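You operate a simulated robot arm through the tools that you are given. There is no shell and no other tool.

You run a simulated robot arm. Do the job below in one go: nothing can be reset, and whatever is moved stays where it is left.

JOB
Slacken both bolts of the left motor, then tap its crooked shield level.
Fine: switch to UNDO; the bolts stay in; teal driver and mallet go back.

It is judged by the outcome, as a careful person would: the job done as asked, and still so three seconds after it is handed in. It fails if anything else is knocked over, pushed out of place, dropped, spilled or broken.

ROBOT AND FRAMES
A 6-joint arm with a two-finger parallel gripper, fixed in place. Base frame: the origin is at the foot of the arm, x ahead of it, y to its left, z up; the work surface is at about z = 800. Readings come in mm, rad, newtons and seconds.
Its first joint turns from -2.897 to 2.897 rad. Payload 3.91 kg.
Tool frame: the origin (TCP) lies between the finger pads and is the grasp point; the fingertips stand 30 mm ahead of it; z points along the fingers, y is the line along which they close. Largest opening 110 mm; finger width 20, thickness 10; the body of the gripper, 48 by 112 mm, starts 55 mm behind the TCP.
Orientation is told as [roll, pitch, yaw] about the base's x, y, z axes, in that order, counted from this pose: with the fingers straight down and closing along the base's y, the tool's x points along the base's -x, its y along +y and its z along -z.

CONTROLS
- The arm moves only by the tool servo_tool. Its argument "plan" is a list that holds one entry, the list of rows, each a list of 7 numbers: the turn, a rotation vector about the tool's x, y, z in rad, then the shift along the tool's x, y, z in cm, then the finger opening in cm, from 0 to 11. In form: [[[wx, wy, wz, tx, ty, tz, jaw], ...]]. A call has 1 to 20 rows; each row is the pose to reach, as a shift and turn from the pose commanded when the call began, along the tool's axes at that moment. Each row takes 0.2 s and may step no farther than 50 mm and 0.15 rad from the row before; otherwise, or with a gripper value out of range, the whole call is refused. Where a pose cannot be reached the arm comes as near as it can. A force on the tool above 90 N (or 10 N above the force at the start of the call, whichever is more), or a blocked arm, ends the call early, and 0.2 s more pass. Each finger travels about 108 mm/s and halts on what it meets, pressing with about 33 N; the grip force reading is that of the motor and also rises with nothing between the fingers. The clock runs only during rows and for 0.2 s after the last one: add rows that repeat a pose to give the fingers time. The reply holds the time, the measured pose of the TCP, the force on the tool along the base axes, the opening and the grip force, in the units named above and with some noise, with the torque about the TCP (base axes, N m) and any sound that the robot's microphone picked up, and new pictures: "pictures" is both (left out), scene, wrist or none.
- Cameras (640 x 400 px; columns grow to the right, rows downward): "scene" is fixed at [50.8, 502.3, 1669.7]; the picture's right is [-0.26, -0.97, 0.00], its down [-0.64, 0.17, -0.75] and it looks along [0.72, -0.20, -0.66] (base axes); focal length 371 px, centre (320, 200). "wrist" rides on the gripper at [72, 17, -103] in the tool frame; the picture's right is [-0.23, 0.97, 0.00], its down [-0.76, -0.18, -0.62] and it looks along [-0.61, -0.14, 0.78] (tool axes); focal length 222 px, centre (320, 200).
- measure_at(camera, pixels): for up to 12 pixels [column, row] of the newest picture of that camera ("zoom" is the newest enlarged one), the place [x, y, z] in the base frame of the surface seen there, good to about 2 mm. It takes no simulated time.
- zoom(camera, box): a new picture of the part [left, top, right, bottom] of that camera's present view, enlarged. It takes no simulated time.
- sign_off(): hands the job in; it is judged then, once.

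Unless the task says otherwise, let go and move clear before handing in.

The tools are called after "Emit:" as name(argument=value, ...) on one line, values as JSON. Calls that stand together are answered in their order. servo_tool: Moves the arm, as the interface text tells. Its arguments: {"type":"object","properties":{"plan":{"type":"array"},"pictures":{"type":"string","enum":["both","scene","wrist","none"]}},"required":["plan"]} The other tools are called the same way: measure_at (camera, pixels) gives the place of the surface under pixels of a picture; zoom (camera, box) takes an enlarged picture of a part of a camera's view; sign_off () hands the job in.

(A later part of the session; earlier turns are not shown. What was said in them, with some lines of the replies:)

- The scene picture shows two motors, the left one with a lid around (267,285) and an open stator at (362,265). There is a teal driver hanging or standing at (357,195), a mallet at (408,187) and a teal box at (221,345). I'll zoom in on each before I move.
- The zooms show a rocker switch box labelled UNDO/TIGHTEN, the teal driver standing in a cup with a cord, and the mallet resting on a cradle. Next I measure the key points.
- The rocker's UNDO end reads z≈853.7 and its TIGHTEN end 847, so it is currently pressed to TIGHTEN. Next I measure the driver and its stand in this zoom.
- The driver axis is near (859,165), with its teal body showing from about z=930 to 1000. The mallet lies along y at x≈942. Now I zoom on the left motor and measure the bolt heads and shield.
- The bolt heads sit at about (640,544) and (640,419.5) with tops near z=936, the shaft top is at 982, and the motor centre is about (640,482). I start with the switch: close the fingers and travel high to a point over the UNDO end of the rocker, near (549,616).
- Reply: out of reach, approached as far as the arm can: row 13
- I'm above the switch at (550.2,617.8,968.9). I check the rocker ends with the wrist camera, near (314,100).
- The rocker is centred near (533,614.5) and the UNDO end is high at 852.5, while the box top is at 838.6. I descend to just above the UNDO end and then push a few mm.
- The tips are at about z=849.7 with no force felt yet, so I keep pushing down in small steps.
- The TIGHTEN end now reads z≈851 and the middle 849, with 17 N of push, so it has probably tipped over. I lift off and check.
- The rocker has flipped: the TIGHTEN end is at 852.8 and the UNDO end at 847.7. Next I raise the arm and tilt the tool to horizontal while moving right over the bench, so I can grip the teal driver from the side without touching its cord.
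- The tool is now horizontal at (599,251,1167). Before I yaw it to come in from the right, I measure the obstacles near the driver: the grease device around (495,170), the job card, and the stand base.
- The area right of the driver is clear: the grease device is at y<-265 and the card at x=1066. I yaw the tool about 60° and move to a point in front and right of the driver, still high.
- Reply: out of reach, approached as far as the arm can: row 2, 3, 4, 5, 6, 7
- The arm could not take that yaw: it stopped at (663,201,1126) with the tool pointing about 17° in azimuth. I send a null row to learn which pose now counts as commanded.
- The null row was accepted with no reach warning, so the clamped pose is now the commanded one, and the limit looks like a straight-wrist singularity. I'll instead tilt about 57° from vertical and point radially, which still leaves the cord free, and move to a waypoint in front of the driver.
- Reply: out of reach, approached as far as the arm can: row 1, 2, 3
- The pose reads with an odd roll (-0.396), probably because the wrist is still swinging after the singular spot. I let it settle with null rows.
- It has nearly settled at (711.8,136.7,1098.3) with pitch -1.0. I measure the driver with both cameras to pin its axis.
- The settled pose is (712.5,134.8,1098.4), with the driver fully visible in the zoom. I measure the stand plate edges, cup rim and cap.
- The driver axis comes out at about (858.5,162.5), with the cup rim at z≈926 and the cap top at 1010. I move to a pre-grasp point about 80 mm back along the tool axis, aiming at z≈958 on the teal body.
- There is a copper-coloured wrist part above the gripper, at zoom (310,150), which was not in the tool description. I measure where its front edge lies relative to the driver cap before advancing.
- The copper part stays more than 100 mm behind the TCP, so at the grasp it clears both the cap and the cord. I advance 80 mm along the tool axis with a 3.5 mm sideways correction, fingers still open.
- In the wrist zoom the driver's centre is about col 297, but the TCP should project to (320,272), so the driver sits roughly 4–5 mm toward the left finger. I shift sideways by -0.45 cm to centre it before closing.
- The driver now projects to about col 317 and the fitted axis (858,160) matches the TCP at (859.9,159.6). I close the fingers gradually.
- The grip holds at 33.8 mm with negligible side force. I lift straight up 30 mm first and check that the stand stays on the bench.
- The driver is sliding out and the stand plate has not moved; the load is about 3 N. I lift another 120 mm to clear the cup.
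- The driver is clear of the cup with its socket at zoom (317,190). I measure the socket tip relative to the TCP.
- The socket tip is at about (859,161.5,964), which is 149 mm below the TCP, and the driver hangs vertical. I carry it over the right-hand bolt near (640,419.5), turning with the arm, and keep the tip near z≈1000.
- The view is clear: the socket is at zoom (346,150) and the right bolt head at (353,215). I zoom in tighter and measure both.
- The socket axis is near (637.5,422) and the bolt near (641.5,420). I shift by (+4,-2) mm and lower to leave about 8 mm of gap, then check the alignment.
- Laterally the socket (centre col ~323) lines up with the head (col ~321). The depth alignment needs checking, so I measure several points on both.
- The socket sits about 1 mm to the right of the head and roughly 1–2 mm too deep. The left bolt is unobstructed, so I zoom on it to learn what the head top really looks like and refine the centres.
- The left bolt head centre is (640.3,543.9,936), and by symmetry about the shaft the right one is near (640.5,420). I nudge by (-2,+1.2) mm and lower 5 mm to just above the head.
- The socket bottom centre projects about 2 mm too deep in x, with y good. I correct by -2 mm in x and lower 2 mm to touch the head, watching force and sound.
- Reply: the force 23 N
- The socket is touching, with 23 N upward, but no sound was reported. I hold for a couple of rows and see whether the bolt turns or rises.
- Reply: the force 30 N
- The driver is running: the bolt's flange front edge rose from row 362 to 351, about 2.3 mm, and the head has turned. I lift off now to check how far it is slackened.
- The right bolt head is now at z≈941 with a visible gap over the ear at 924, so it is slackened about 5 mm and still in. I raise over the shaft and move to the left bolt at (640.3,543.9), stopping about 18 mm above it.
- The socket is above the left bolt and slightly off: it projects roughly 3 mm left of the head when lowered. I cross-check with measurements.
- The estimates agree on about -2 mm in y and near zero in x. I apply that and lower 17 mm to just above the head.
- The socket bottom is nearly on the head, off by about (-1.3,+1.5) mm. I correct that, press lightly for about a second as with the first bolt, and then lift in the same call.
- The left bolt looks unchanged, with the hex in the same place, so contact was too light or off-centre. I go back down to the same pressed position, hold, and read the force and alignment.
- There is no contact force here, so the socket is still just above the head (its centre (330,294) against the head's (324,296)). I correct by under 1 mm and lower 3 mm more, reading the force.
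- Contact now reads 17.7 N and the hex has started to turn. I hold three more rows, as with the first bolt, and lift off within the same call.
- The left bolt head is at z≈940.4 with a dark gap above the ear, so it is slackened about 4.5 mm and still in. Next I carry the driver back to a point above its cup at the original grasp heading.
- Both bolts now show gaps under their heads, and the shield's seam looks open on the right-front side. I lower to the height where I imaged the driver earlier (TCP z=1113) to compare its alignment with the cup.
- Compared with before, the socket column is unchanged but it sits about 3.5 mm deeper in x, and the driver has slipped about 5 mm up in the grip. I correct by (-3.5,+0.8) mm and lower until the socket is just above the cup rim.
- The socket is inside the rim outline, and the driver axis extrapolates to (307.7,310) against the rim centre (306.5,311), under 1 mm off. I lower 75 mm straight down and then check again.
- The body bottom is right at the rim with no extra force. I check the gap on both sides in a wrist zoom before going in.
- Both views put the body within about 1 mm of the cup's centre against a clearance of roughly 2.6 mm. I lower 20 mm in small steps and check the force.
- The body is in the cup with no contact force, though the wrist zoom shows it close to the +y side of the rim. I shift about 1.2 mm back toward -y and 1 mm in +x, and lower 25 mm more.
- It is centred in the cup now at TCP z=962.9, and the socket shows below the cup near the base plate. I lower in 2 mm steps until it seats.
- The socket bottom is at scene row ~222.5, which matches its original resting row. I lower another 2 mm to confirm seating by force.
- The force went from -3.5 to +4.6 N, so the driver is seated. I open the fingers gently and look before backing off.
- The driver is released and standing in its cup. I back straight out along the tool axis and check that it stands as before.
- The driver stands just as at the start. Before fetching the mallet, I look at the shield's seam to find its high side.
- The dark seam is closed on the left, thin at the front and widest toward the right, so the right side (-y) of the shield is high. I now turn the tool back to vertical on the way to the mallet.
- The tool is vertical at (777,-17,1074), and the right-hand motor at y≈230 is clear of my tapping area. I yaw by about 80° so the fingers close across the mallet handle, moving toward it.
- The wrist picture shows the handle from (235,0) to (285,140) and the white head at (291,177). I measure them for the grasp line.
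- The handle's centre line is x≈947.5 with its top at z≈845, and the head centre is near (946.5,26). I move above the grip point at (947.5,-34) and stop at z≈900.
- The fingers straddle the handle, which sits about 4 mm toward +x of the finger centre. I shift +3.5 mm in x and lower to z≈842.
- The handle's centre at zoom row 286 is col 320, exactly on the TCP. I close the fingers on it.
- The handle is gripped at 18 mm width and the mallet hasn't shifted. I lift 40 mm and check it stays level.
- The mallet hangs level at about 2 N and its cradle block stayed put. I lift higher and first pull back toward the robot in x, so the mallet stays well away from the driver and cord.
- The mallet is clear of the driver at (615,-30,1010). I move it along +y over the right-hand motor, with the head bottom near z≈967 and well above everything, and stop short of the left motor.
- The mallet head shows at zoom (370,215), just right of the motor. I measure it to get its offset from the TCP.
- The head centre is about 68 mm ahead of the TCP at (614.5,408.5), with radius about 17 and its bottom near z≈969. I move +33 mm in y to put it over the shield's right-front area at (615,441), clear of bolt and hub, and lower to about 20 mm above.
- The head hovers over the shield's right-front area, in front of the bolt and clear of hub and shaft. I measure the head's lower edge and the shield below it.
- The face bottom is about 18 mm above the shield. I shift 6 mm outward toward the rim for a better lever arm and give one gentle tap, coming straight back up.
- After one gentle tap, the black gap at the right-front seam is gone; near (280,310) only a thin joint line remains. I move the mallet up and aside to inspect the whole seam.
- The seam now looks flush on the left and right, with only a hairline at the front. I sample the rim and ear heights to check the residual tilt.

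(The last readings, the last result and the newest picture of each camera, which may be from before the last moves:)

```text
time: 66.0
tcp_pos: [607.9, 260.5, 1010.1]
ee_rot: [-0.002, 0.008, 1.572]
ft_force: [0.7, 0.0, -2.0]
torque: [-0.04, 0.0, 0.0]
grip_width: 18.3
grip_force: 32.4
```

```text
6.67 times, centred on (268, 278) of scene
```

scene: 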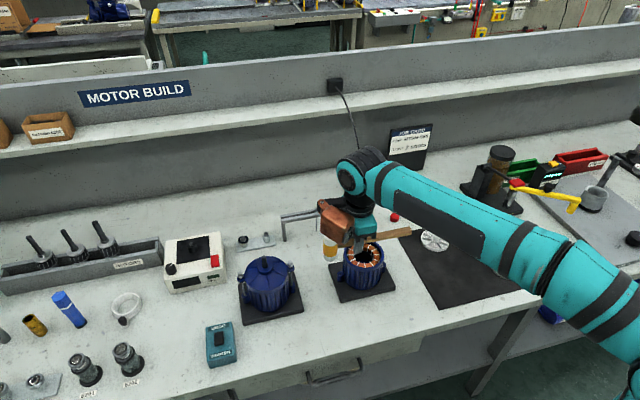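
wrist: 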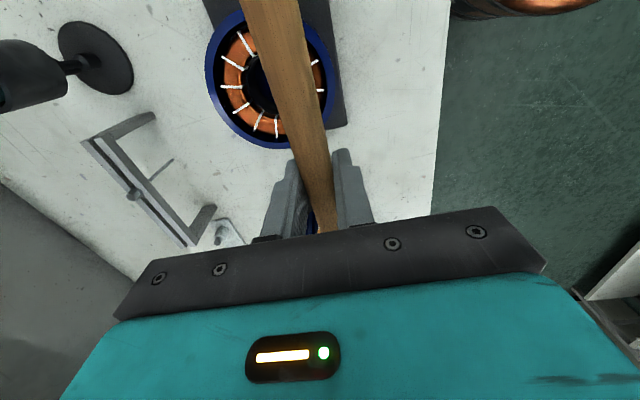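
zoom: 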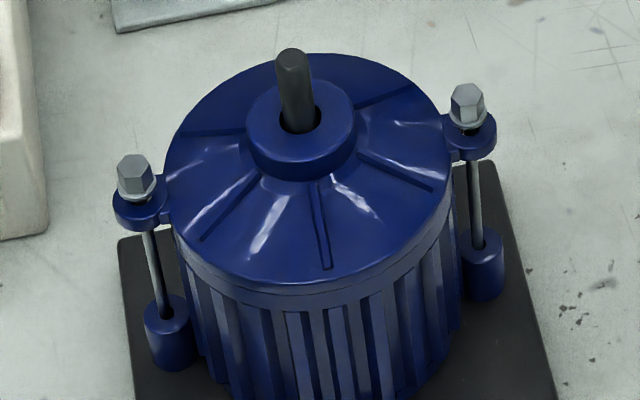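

Emit:
measure_at(camera="zoom", pixels=[[175, 165], [180, 190], [185, 210], [190, 115], [215, 90], [430, 110], [440, 140], [442, 165], [435, 190], [410, 90], [420, 215], [200, 230]])

Emit:
measure_at(camera="zoom", pixels=[[260, 272], [290, 275], [320, 275], [350, 268], [230, 260], [380, 250], [290, 60], [330, 58], [360, 62], [260, 65], [300, 57], [240, 75]])

Emit:
measure_at(camera="zoom", pixels=[[130, 210], [155, 215], [145, 218], [160, 205], [120, 205], [450, 148], [470, 143], [488, 133], [490, 125], [460, 145], [150, 195], [485, 140]])

```text
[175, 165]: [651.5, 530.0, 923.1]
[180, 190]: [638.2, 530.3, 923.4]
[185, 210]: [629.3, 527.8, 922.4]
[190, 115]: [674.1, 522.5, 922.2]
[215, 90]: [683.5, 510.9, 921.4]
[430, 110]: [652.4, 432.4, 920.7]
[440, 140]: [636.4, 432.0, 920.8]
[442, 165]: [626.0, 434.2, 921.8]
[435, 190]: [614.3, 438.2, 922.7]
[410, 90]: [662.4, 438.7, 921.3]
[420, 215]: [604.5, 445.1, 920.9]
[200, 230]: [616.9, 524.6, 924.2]
```

```text
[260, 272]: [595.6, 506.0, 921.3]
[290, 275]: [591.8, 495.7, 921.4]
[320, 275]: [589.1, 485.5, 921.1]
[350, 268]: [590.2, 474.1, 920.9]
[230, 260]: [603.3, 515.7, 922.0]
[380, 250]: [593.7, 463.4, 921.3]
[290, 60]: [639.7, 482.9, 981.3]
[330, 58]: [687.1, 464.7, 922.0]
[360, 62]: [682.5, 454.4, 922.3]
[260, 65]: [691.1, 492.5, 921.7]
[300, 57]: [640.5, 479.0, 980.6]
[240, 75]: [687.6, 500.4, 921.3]
```

```text
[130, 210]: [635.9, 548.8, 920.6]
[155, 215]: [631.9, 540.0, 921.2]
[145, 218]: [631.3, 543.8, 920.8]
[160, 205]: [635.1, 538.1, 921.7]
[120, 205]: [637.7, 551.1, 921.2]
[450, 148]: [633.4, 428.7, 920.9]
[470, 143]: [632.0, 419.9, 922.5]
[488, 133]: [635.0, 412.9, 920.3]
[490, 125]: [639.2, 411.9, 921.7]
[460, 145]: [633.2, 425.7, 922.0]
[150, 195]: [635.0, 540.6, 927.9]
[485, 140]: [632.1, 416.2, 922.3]
```

The ears now read about 921.1 on the left and 921.6 on the right, and the rim is level within measurement noise. I look closer at the hairline at front, left and right.

Emit:
zoom(camera="scene", box=[262, 286, 274, 296])

Emit:
zoom(camera="scene", box=[280, 274, 292, 284])

Emit:
zoom(camera="scene", box=[244, 279, 256, 289])

```text
16.00 times, centred on (268, 291) of scene
```

zoom: 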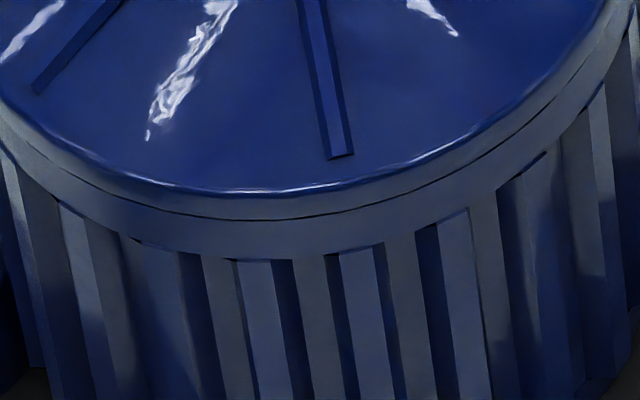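

```text
16.00 times, centred on (286, 279) of scene
```

zoom: 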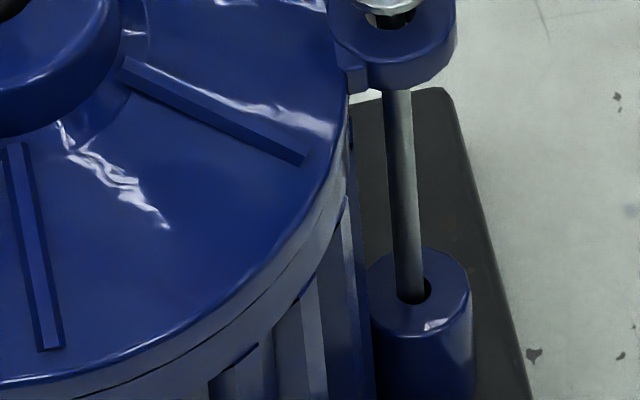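

```text
16.00 times, centred on (250, 284) of scene
```

zoom: 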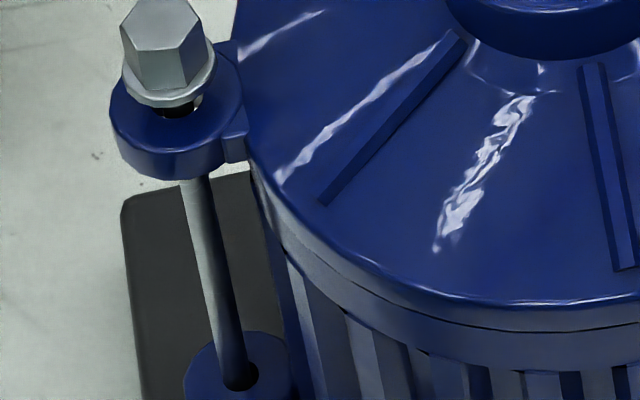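

A hairline may still remain on the front-right. I move the mallet to the near side so the wrist camera can look at the right-hand seam at higher resolution before deciding on a second tap.

Emit:
servo_tool(plan=[[[0, 0, 0, 0, 1.7, -4.0, 0], [0, 0, 0, -2.5, 3.4, -7.6, 0], [0, 0, 0, -5.5, 5.1, -7.6, 0], [0, 0, 0, -8.5, 6.8, -7.6, 0], [0, 0, 0, -10.75, 6.8, -7.6, 0], [0, 0, 0, -10.75, 6.8, -7.6, 0]]])

```text
time: 67.4
tcp_pos: [540.7, 367.4, 1088.8]
ee_rot: [-0.002, 0.007, 1.571]
ft_force: [0.3, 0.2, -1.7]
torque: [-0.09, -0.01, 0.0]
grip_width: 18.0
grip_force: 33.4
```

scene: 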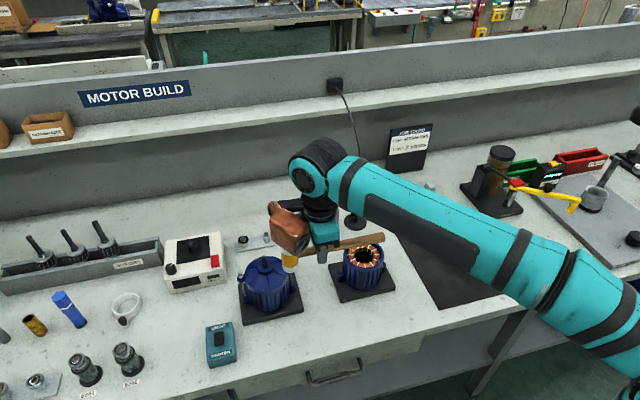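
wrist: 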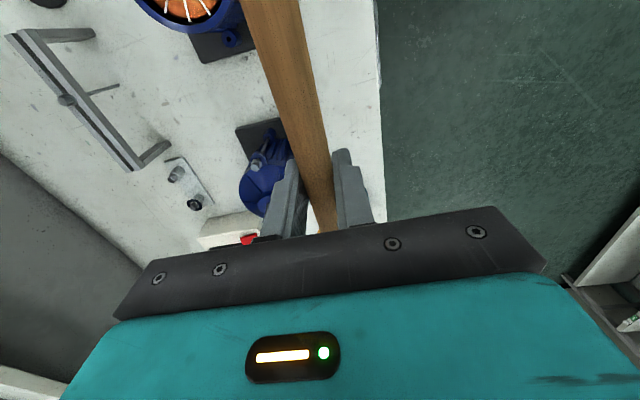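

Emit:
zoom(camera="wrist", box=[232, 115, 302, 225])

Emit:
zoom(camera="wrist", box=[255, 130, 290, 155])

```text
3.64 times, centred on (267, 170) of wrist
```

zoom: 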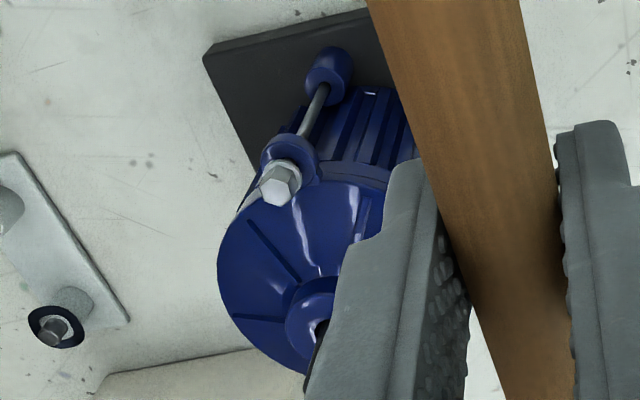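

```text
16.00 times, centred on (272, 142) of wrist
```

zoom: 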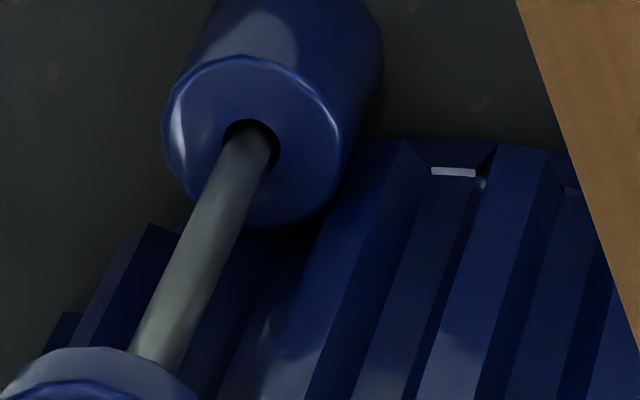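

Emit:
zoom(camera="wrist", box=[265, 152, 290, 172])

Emit:
zoom(camera="wrist", box=[238, 155, 263, 175])

```text
16.00 times, centred on (278, 162) of wrist
```

zoom: 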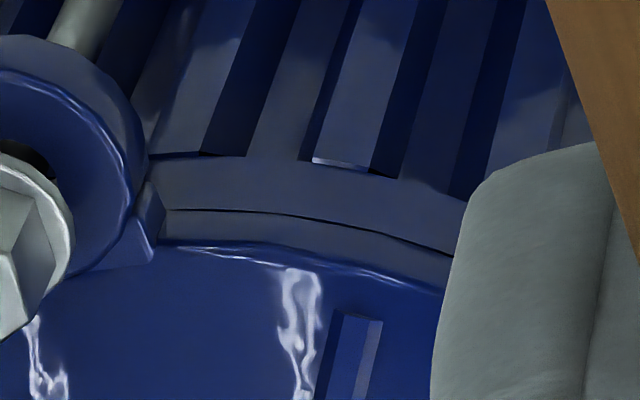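

```text
16.00 times, centred on (250, 165) of wrist
```

zoom: 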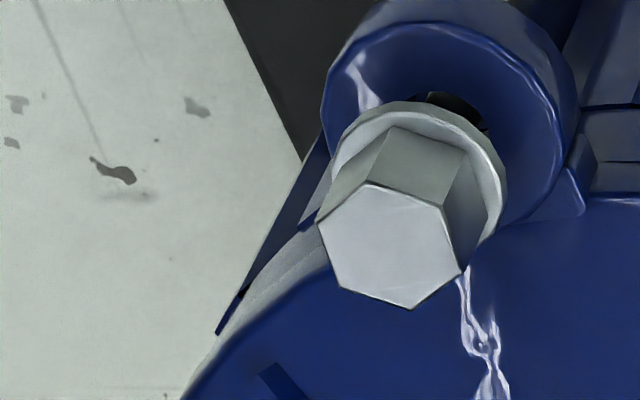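

The wrist view shows a very thin remaining line on the right seam, roughly 0.3 mm. I go back over the same spot and give one more tap of similar strength.

Emit:
servo_tool(plan=[[[0, 0, 0, -0.07, -3.5, 0, 0], [0, 0, 0, -0.13, -6.9, 0, 0], [0, 0, 0, -0.13, -6.9, 4.5, 0], [0, 0, 0, -0.13, -6.9, 9, 0], [0, 0, 0, -0.13, -6.9, 10.3, 0], [0, 0, 0, -0.13, -6.9, 10.7, 0], [0, 0, 0, -0.13, -6.9, 12.6, 0], [0, 0, 0, -0.13, -6.9, 10.3, 0], [0, 0, 0, -0.13, -6.9, 10.3, 0]]], pictures="scene")

Emit:
zoom(camera="scene", box=[255, 280, 280, 305])

Emit:
zoom(camera="scene", box=[240, 235, 320, 305])

```text
time: 69.4
tcp_pos: [610.4, 367.5, 984.3]
ee_rot: [0.0, 0.007, 1.572]
ft_force: [-0.3, 0.5, -1.4]
torque: [-0.04, -0.01, 0.01]
grip_width: 18.1
grip_force: 32.6
```

scene: 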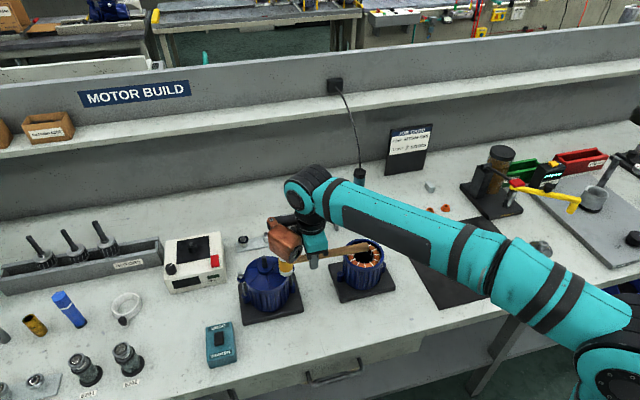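

```text
16.00 times, centred on (268, 292) of scene
```

zoom: 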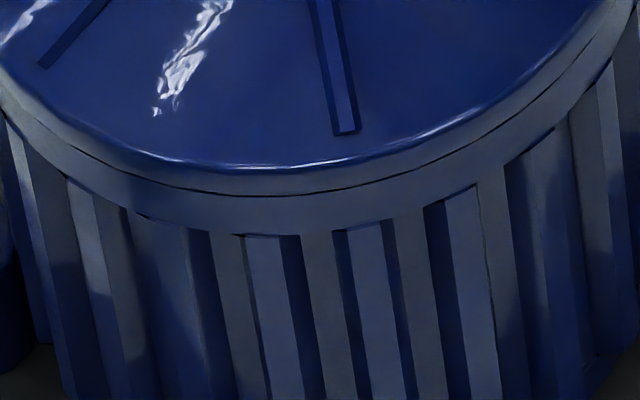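

```text
5.71 times, centred on (280, 270) of scene
```

zoom: 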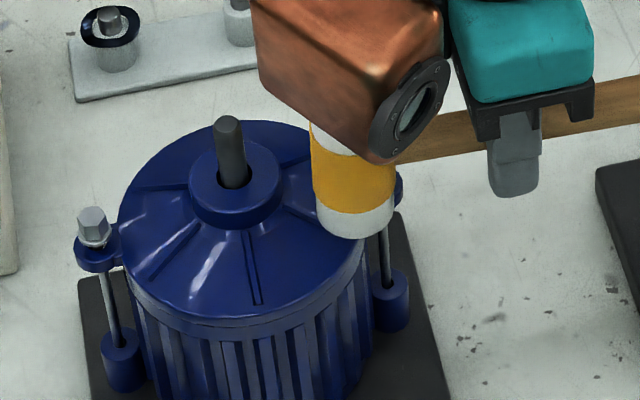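

The seam picture is identical to that after the first tap, so I can't tell whether the second one made contact. I tap once more about 2 mm deeper and stop at the bottom to read the contact force.

Emit:
servo_tool(plan=[[[0, 0, 0, 0, 0, 0.5, 0], [0, 0, 0, 0, 0, 2.45, 0]]], pictures="none")

Emit:
zoom(camera="scene", box=[250, 245, 310, 305])

```text
time: 70.0
tcp_pos: [612.9, 366.7, 959.3]
ee_rot: [-0.004, 0.006, 1.571]
ft_force: [-4.6, -7.3, 9.3]
torque: [0.65, 0.06, 0.32]
grip_width: 18.0
grip_force: 32.7
```

```text
6.67 times, centred on (280, 275) of scene
```

zoom: 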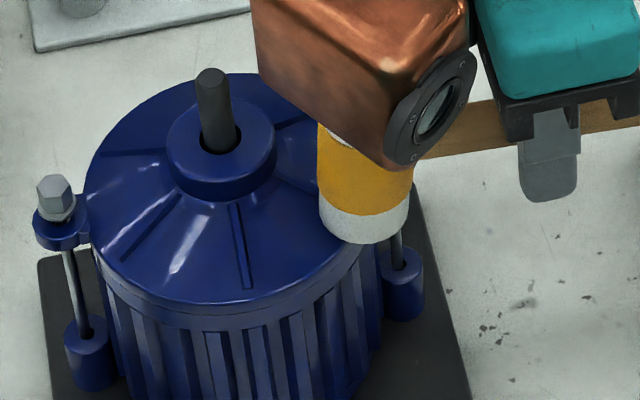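

The mallet is clearly on the shield: +9 N with the torque to match. I lift straight off, move aside, and inspect.

Emit:
servo_tool(plan=[[[0, 0, 0, 0, 0, -2.5, 0], [0, 0, 0, 0, 0, -5, 0], [0, 0, 0, 4, 0, -5, 0], [0, 0, 0, 8, 0, -5, 0], [0, 0, 0, 11, 0, -5, 0], [0, 0, 0, 11, 0, -5, 0]]], pictures="scene")

Emit:
zoom(camera="scene", box=[275, 265, 295, 290])

Emit:
zoom(camera="scene", box=[255, 280, 280, 305])

Emit:
zoom(camera="scene", box=[230, 215, 340, 305])

```text
time: 71.4
tcp_pos: [611.2, 258.5, 1010.9]
ee_rot: [-0.002, 0.008, 1.57]
ft_force: [-0.2, -0.6, -2.3]
torque: [-0.1, 0.01, 0.01]
grip_width: 17.8
grip_force: 32.5
```

scene: 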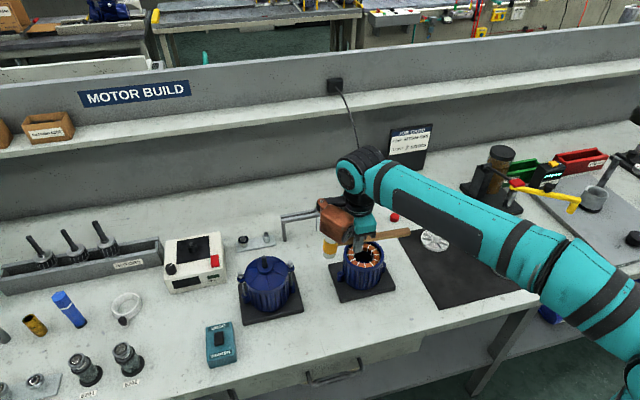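

```text
16.00 times, centred on (285, 278) of scene
```

zoom: 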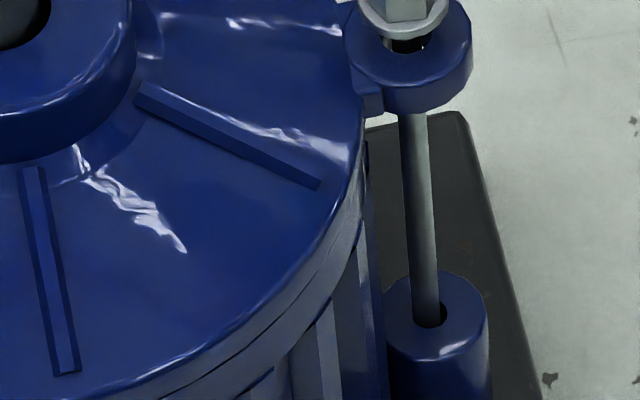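

```text
16.00 times, centred on (268, 292) of scene
```

zoom: 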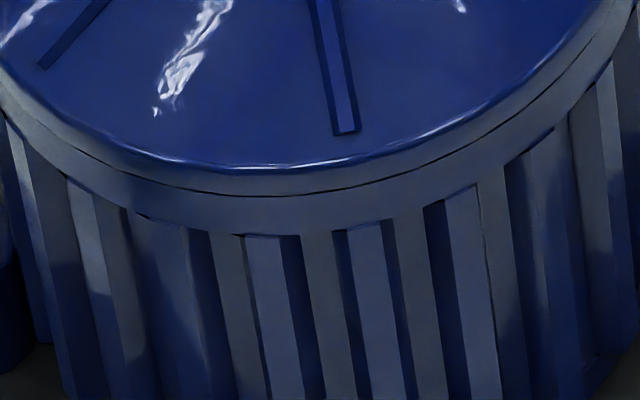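

```text
4.44 times, centred on (285, 260) of scene
```

zoom: 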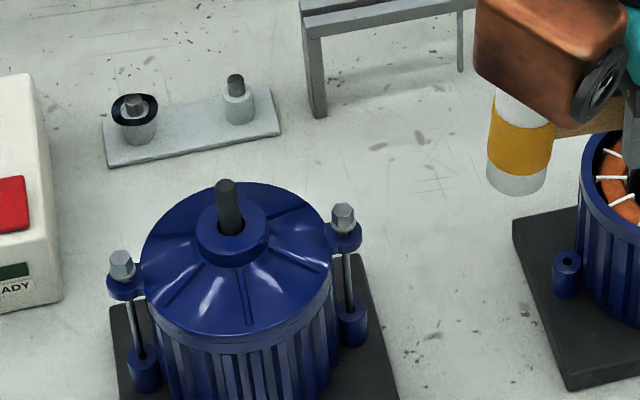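

The shield is unchanged since the first tap: seated and level, with both bolts still in. I carry the mallet back the way it came, along -y first and then out in x over its cradle.

Emit:
servo_tool(plan=[[[0, 0, 0, 4.2, 0, 0, 0], [0, 0, 0, 8.4, 0, 0, 0], [0, 0, 0, 12.6, 0, 0, 0], [0, 0, 0, 16.8, 0, 0, 0], [0, 0, 0, 21, 0, 0, 0], [0, 0, 0, 25.2, 0, 0, 0], [0, 0, 0, 29.35, 0, 0, 0], [0, 0, 0, 29.35, -4.2, 0, 0], [0, 0, 0, 29.35, -8.4, 0, 0], [0, 0, 0, 29.35, -12.6, 0, 0], [0, 0, 0, 29.35, -16.8, 0, 0], [0, 0, 0, 29.35, -21, 0, 0], [0, 0, 0, 29.35, -25.2, 0, 0], [0, 0, 0, 29.35, -29.4, 0, 0], [0, 0, 0, 29.35, -33.9, 0, 0], [0, 0, 0, 29.35, -33.9, 0, 0]]], pictures="scene")

```text
time: 74.8
tcp_pos: [949.1, -33.2, 1010.7]
ee_rot: [-0.002, 0.007, 1.571]
ft_force: [0.7, -0.6, -1.8]
torque: [-0.07, 0.02, 0.01]
grip_width: 17.8
grip_force: 32.8
```

scene: 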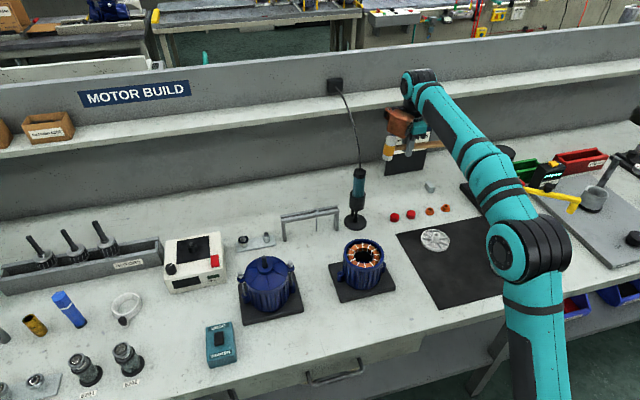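

The mallet is back over its place at (949,-33,1010). I lower to z≈881, the same height as in my earlier lifted picture, to compare its attitude.

Emit:
servo_tool(plan=[[[0, 0, 0, 0.2, -0.12, 4.5, 0], [0, 0, 0, 0.2, -0.12, 9, 0], [0, 0, 0, 0.2, -0.12, 12.95, 0], [0, 0, 0, 0.2, -0.12, 12.95, 0]]])

Emit:
zoom(camera="scene", box=[365, 140, 455, 205])

```text
time: 75.8
tcp_pos: [952.3, -34.7, 881.7]
ee_rot: [-0.002, 0.007, 1.572]
ft_force: [0.4, -0.6, -2.6]
torque: [-0.1, 0.04, -0.04]
grip_width: 18.1
grip_force: 33.2
```

scene: 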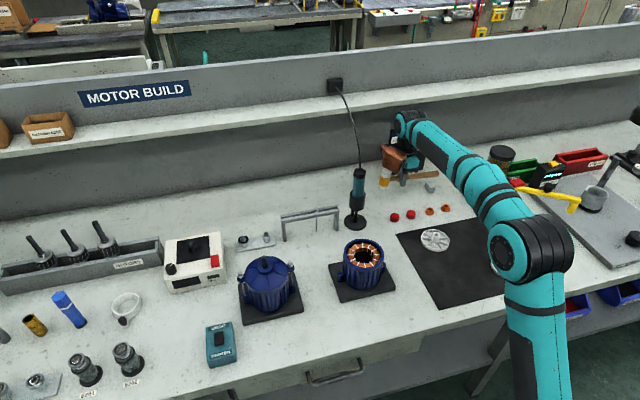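
wrist: 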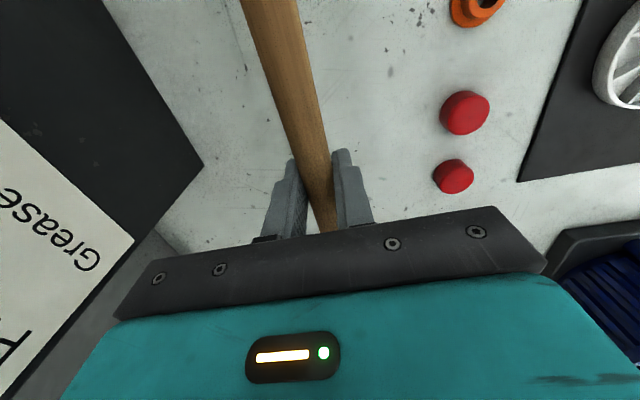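

```text
6.15 times, centred on (410, 172) of scene
```

zoom: 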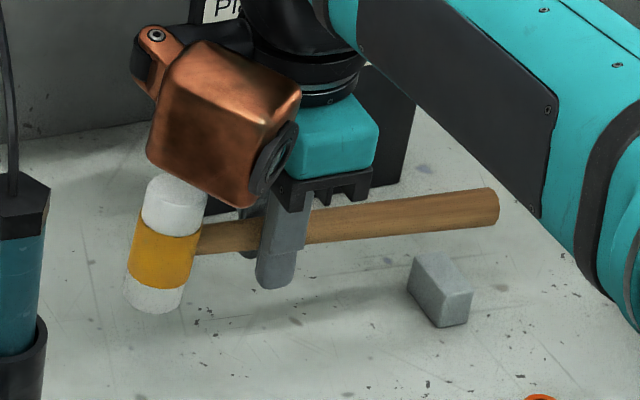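

Compared with the earlier lifted picture, the mallet has pitched a few degrees in the grip: the handle end at (498,203) is lower than before at (503,185). I measure the handle line to get the angle.

Emit:
measure_at(camera="zoom", pixels=[[330, 229], [360, 225], [400, 219], [440, 214], [480, 208], [220, 238], [208, 240], [165, 255], [155, 300], [175, 215]])

```text
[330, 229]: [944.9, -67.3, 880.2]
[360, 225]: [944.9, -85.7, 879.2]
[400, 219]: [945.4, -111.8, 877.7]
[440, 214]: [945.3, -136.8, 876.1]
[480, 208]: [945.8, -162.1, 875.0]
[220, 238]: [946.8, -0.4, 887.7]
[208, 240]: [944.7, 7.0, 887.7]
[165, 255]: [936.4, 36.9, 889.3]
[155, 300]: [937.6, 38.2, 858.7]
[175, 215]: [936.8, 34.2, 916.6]
```

The handle has rotated about 0.07 rad in the grip. I tilt the tool by the same amount about its closing axis to level the mallet again, and compare.

Emit:
servo_tool(plan=[[[0, 0.036, 0, 0, 0.1, 0, 0], [0, 0.072, 0, 0, 0.1, 0, 0], [0, 0.072, 0, 0, 0.1, 0, 0]]], pictures="scene")

Emit:
zoom(camera="scene", box=[365, 140, 455, 205])

```text
time: 76.6
tcp_pos: [950.6, -36.6, 882.3]
ee_rot: [-0.001, 0.081, 1.571]
ft_force: [-0.6, -0.3, -2.4]
torque: [-0.1, -0.01, 0.01]
grip_width: 17.8
grip_force: 33.9
```

scene: 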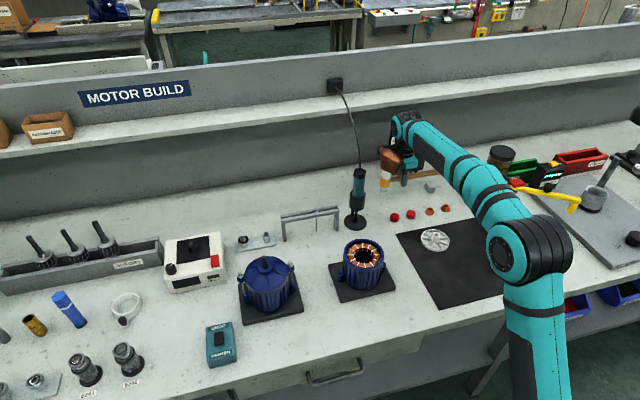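

```text
6.15 times, centred on (410, 172) of scene
```

zoom: 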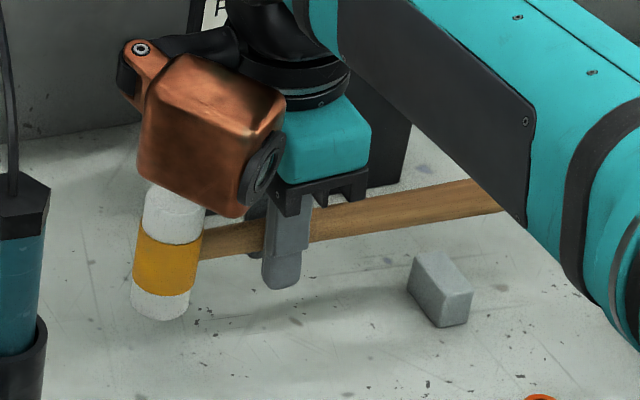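

The handle slope in the picture now matches the original (0.169 against 0.164), with the head about 2 mm too far right. I correct that in y and lower to about 4 mm above rest.

Emit:
servo_tool(plan=[[[0, 0, 0, -0.28, 0, 1.0, 0], [0, 0, 0, -0.36, 0, 2.0, 0], [0, 0, 0, -0.42, 0, 2.8, 0], [0, 0, 0, -0.47, 0, 3.37, 0], [0, 0, 0, -0.47, 0, 3.37, 0]]], pictures="none")

Emit:
zoom(camera="scene", box=[365, 150, 455, 215])

```text
time: 77.8
tcp_pos: [950.6, -36.7, 849.3]
ee_rot: [0.0, 0.079, 1.57]
ft_force: [0.1, 0.0, -2.4]
torque: [-0.09, 0.0, -0.01]
grip_width: 17.9
grip_force: 33.4
```

```text
6.15 times, centred on (410, 182) of scene
```

zoom: 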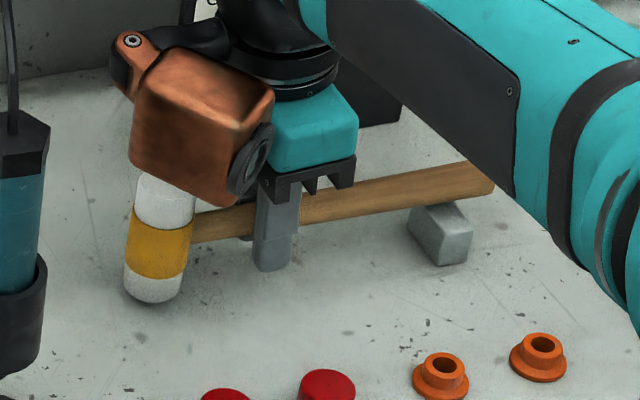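

The mallet is about 7 mm above rest, with the head still about 2.5 mm too far toward -y (left edge at col ~127 versus ~121 at rest). I correct and lower 5 mm.

Emit:
servo_tool(plan=[[[0, 0, 0, -0.25, 0, 0, 0], [0, 0, 0, -0.27, 0, 0.25, 0], [0, 0, 0, -0.29, 0, 0.48, 0], [0, 0, 0, -0.29, 0, 0.48, 0]]], pictures="none")

Emit:
zoom(camera="scene", box=[365, 150, 455, 215])

```text
time: 78.8
tcp_pos: [950.9, -33.1, 843.7]
ee_rot: [-0.003, 0.079, 1.571]
ft_force: [-0.1, -0.6, -1.7]
torque: [-0.11, -0.01, -0.04]
grip_width: 17.7
grip_force: 33.0
```

```text
6.15 times, centred on (410, 182) of scene
```

zoom: 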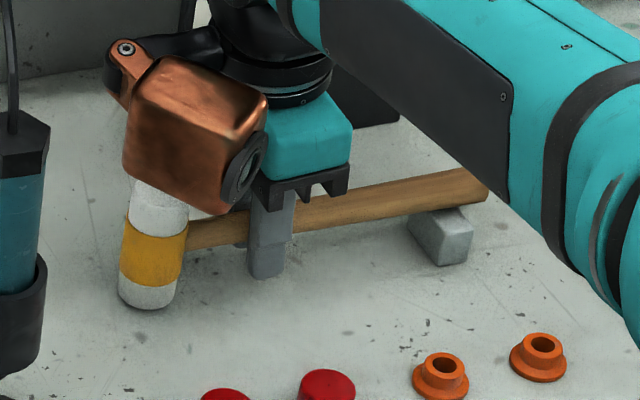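

The head's left edge (118–126) matches the resting picture, and its bottom is about 3–4 mm above the bench. I lower another 3 mm in small steps.

Emit:
servo_tool(plan=[[[0, 0, 0, -0.01, 0, 0.1, 0], [0, 0, 0, -0.02, 0, 0.2, 0], [0, 0, 0, -0.025, 0, 0.3, 0], [0, 0, 0, -0.025, 0, 0.3, 0]]], pictures="none")

Emit:
zoom(camera="scene", box=[365, 150, 455, 215])

```text
time: 79.8
tcp_pos: [949.9, -34.3, 842.1]
ee_rot: [-0.002, 0.08, 1.571]
ft_force: [0.5, 0.1, -0.7]
torque: [-0.19, 0.0, 0.04]
grip_width: 17.6
grip_force: 33.0
```

```text
6.15 times, centred on (410, 182) of scene
```

zoom: 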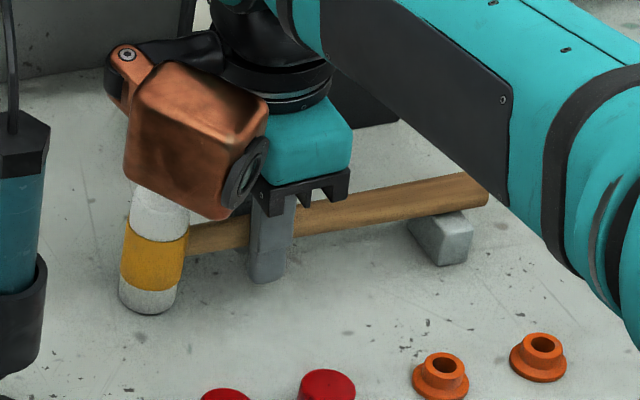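

The load has dropped to -0.7 N and the head bottom is at row ~314 against 315 at rest, so it is just about down. I lower 1 mm more and then open the fingers slowly.

Emit:
servo_tool(plan=[[[0, 0, 0, -0.01, 0, 0.1, 0], [0, 0, 0, -0.01, 0, 0.1, 0], [0, 0, 0, -0.01, 0, 0.1, 1.7], [0, 0, 0, -0.01, 0, 0.1, 1.9], [0, 0, 0, -0.01, 0, 0.1, 2.2], [0, 0, 0, -0.01, 0, 0.1, 2.8], [0, 0, 0, -0.01, 0, 0.1, 3.6], [0, 0, 0, -0.01, 0, 0.1, 4.6], [0, 0, 0, -0.01, 0, 0.1, 6], [0, 0, 0, -0.01, 0, 0.1, 6]]])

Emit:
zoom(camera="scene", box=[365, 150, 455, 215])

```text
time: 82.0
tcp_pos: [950.7, -33.8, 841.2]
ee_rot: [-0.002, 0.078, 1.571]
ft_force: [0.5, 0.6, -0.2]
torque: [-0.01, -0.01, 0.02]
grip_width: 60.1
grip_force: 0.0
```

scene: 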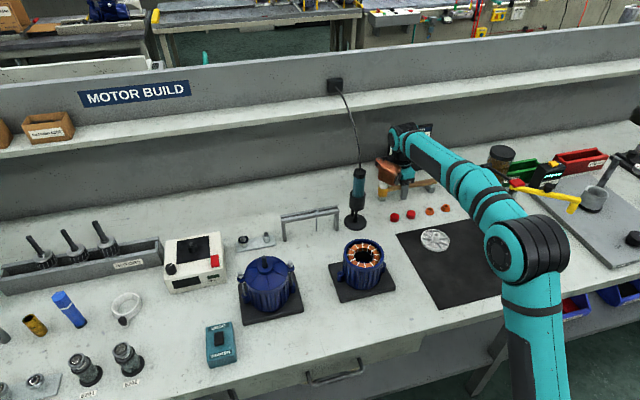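
wrist: 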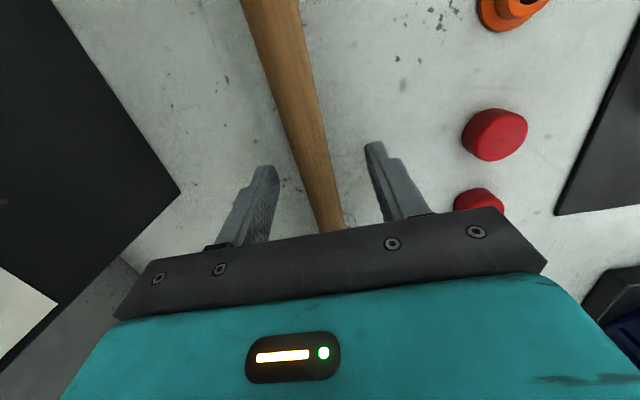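

```text
6.15 times, centred on (410, 182) of scene
```

zoom: 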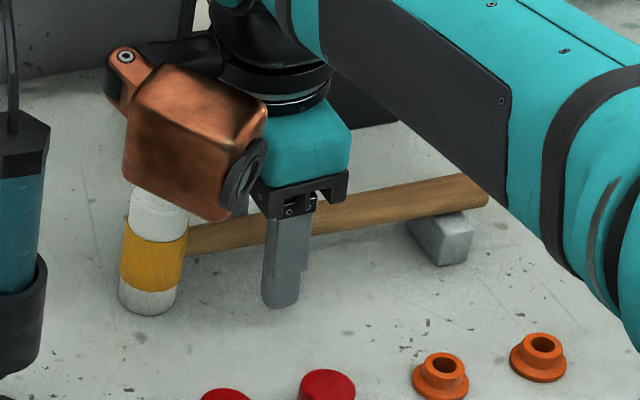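

The mallet is released and rests as it did at the start. I rise straight up and back away from the bench for a full view.

Emit:
servo_tool(plan=[[[0, 0, 0, 0.16, 0, -2, 6], [0, 0, 0, 0.48, 0, -6, 6], [0, 0, 0, 0.8, 0, -10, 6], [0, 0, 0, 1.12, 0, -14, 6], [0, 0, 0, 1.44, 0, -18, 6], [0, 0, 0, 1.44, 4.5, -18, 6], [0, 0, 0, 1.44, 9, -18, 6], [0, 0, 0, 1.44, 13.5, -18, 6], [0, 0, 0, 1.44, 18, -18, 6], [0, 0, 0, 1.44, 22.5, -18, 6], [0, 0, 0, 1.44, 27, -18, 6], [0, 0, 0, 5.5, 29, -18, 6], [0, 0, 0, 9.5, 31, -18, 6]]])

Emit:
zoom(camera="scene", box=[320, 120, 460, 240])

Emit:
zoom(camera="scene", box=[220, 230, 320, 330])

Emit:
zoom(camera="scene", box=[160, 300, 280, 400])

```text
time: 84.8
tcp_pos: [639.0, -112.1, 1025.7]
ee_rot: [-0.001, 0.078, 1.572]
ft_force: [0.7, 0.3, -0.2]
torque: [-0.03, 0.02, 0.01]
grip_width: 60.0
grip_force: 0.0
```

scene: 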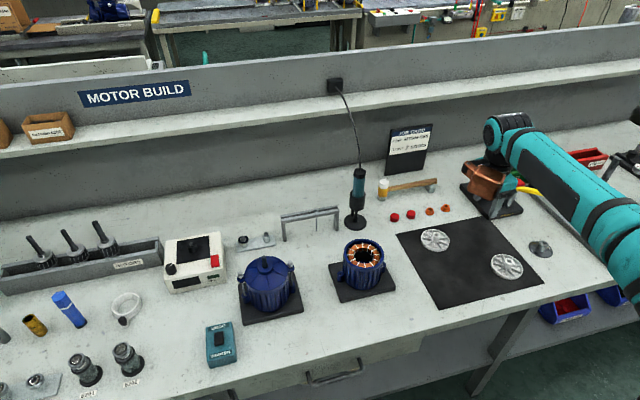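
wrist: 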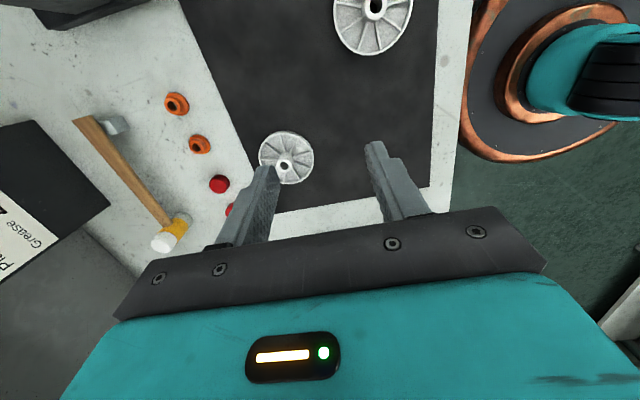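

```text
3.33 times, centred on (390, 180) of scene
```

zoom: 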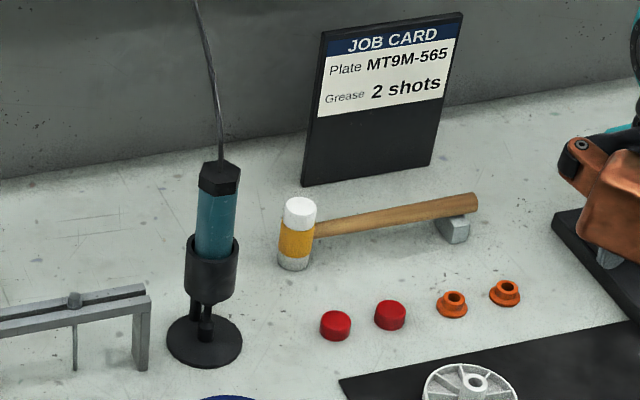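

```text
4.00 times, centred on (270, 280) of scene
```

zoom: 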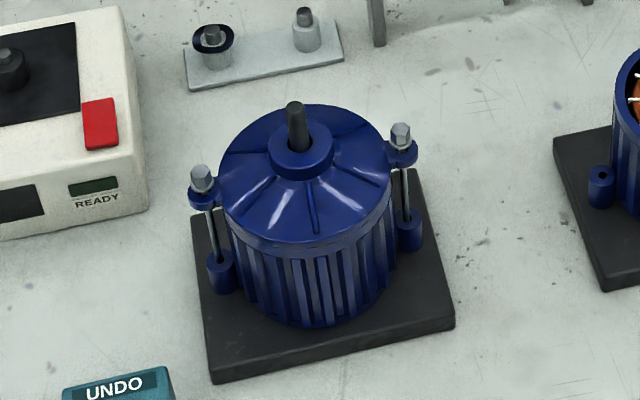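

```text
4.00 times, centred on (220, 350) of scene
```

zoom: 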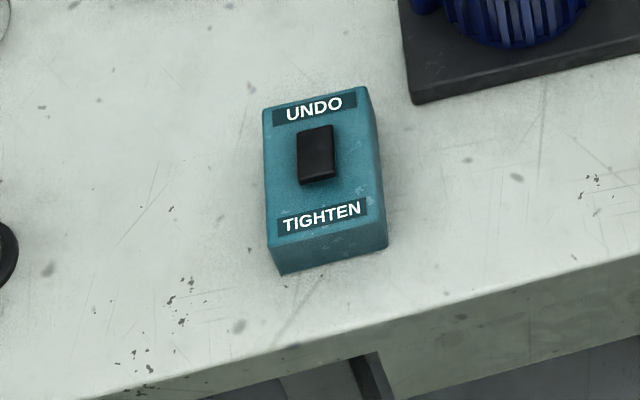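

The final views match the start: the driver is in its cup, the mallet is on its cradle, and the other items are unmoved. The rocker is on UNDO, both bolts are slack and still in, and the shield seam is closed with the ears level, so I hand in the job.

Emit:
sign_off()

```text
The job is handed in.
```

The job is handed in: both bolts on the left motor are slackened, and its shield is tapped level.

- **Switch:** I flipped it from TIGHTEN to UNDO before using the driver.
- **Bolts:** both stay in. The heads rose about 5 mm (right) and 4.5 mm (left), leaving a visible gap above the ears.
- **Shield:** the right side was high. One gentle tap on the right-front closed the gap, and further taps changed nothing. The two ears measure within about 0.5 mm of each other. A hairline remains at the front and right-front of the seam; I took it to be the normal joint line.
- **Tools:** the teal driver is back in its cup and the mallet is back on its rest block. In the final pictures both look the same as at the start.

Nothing else looked moved or knocked over in the final pictures, and the gripper is open and clear of the bench.
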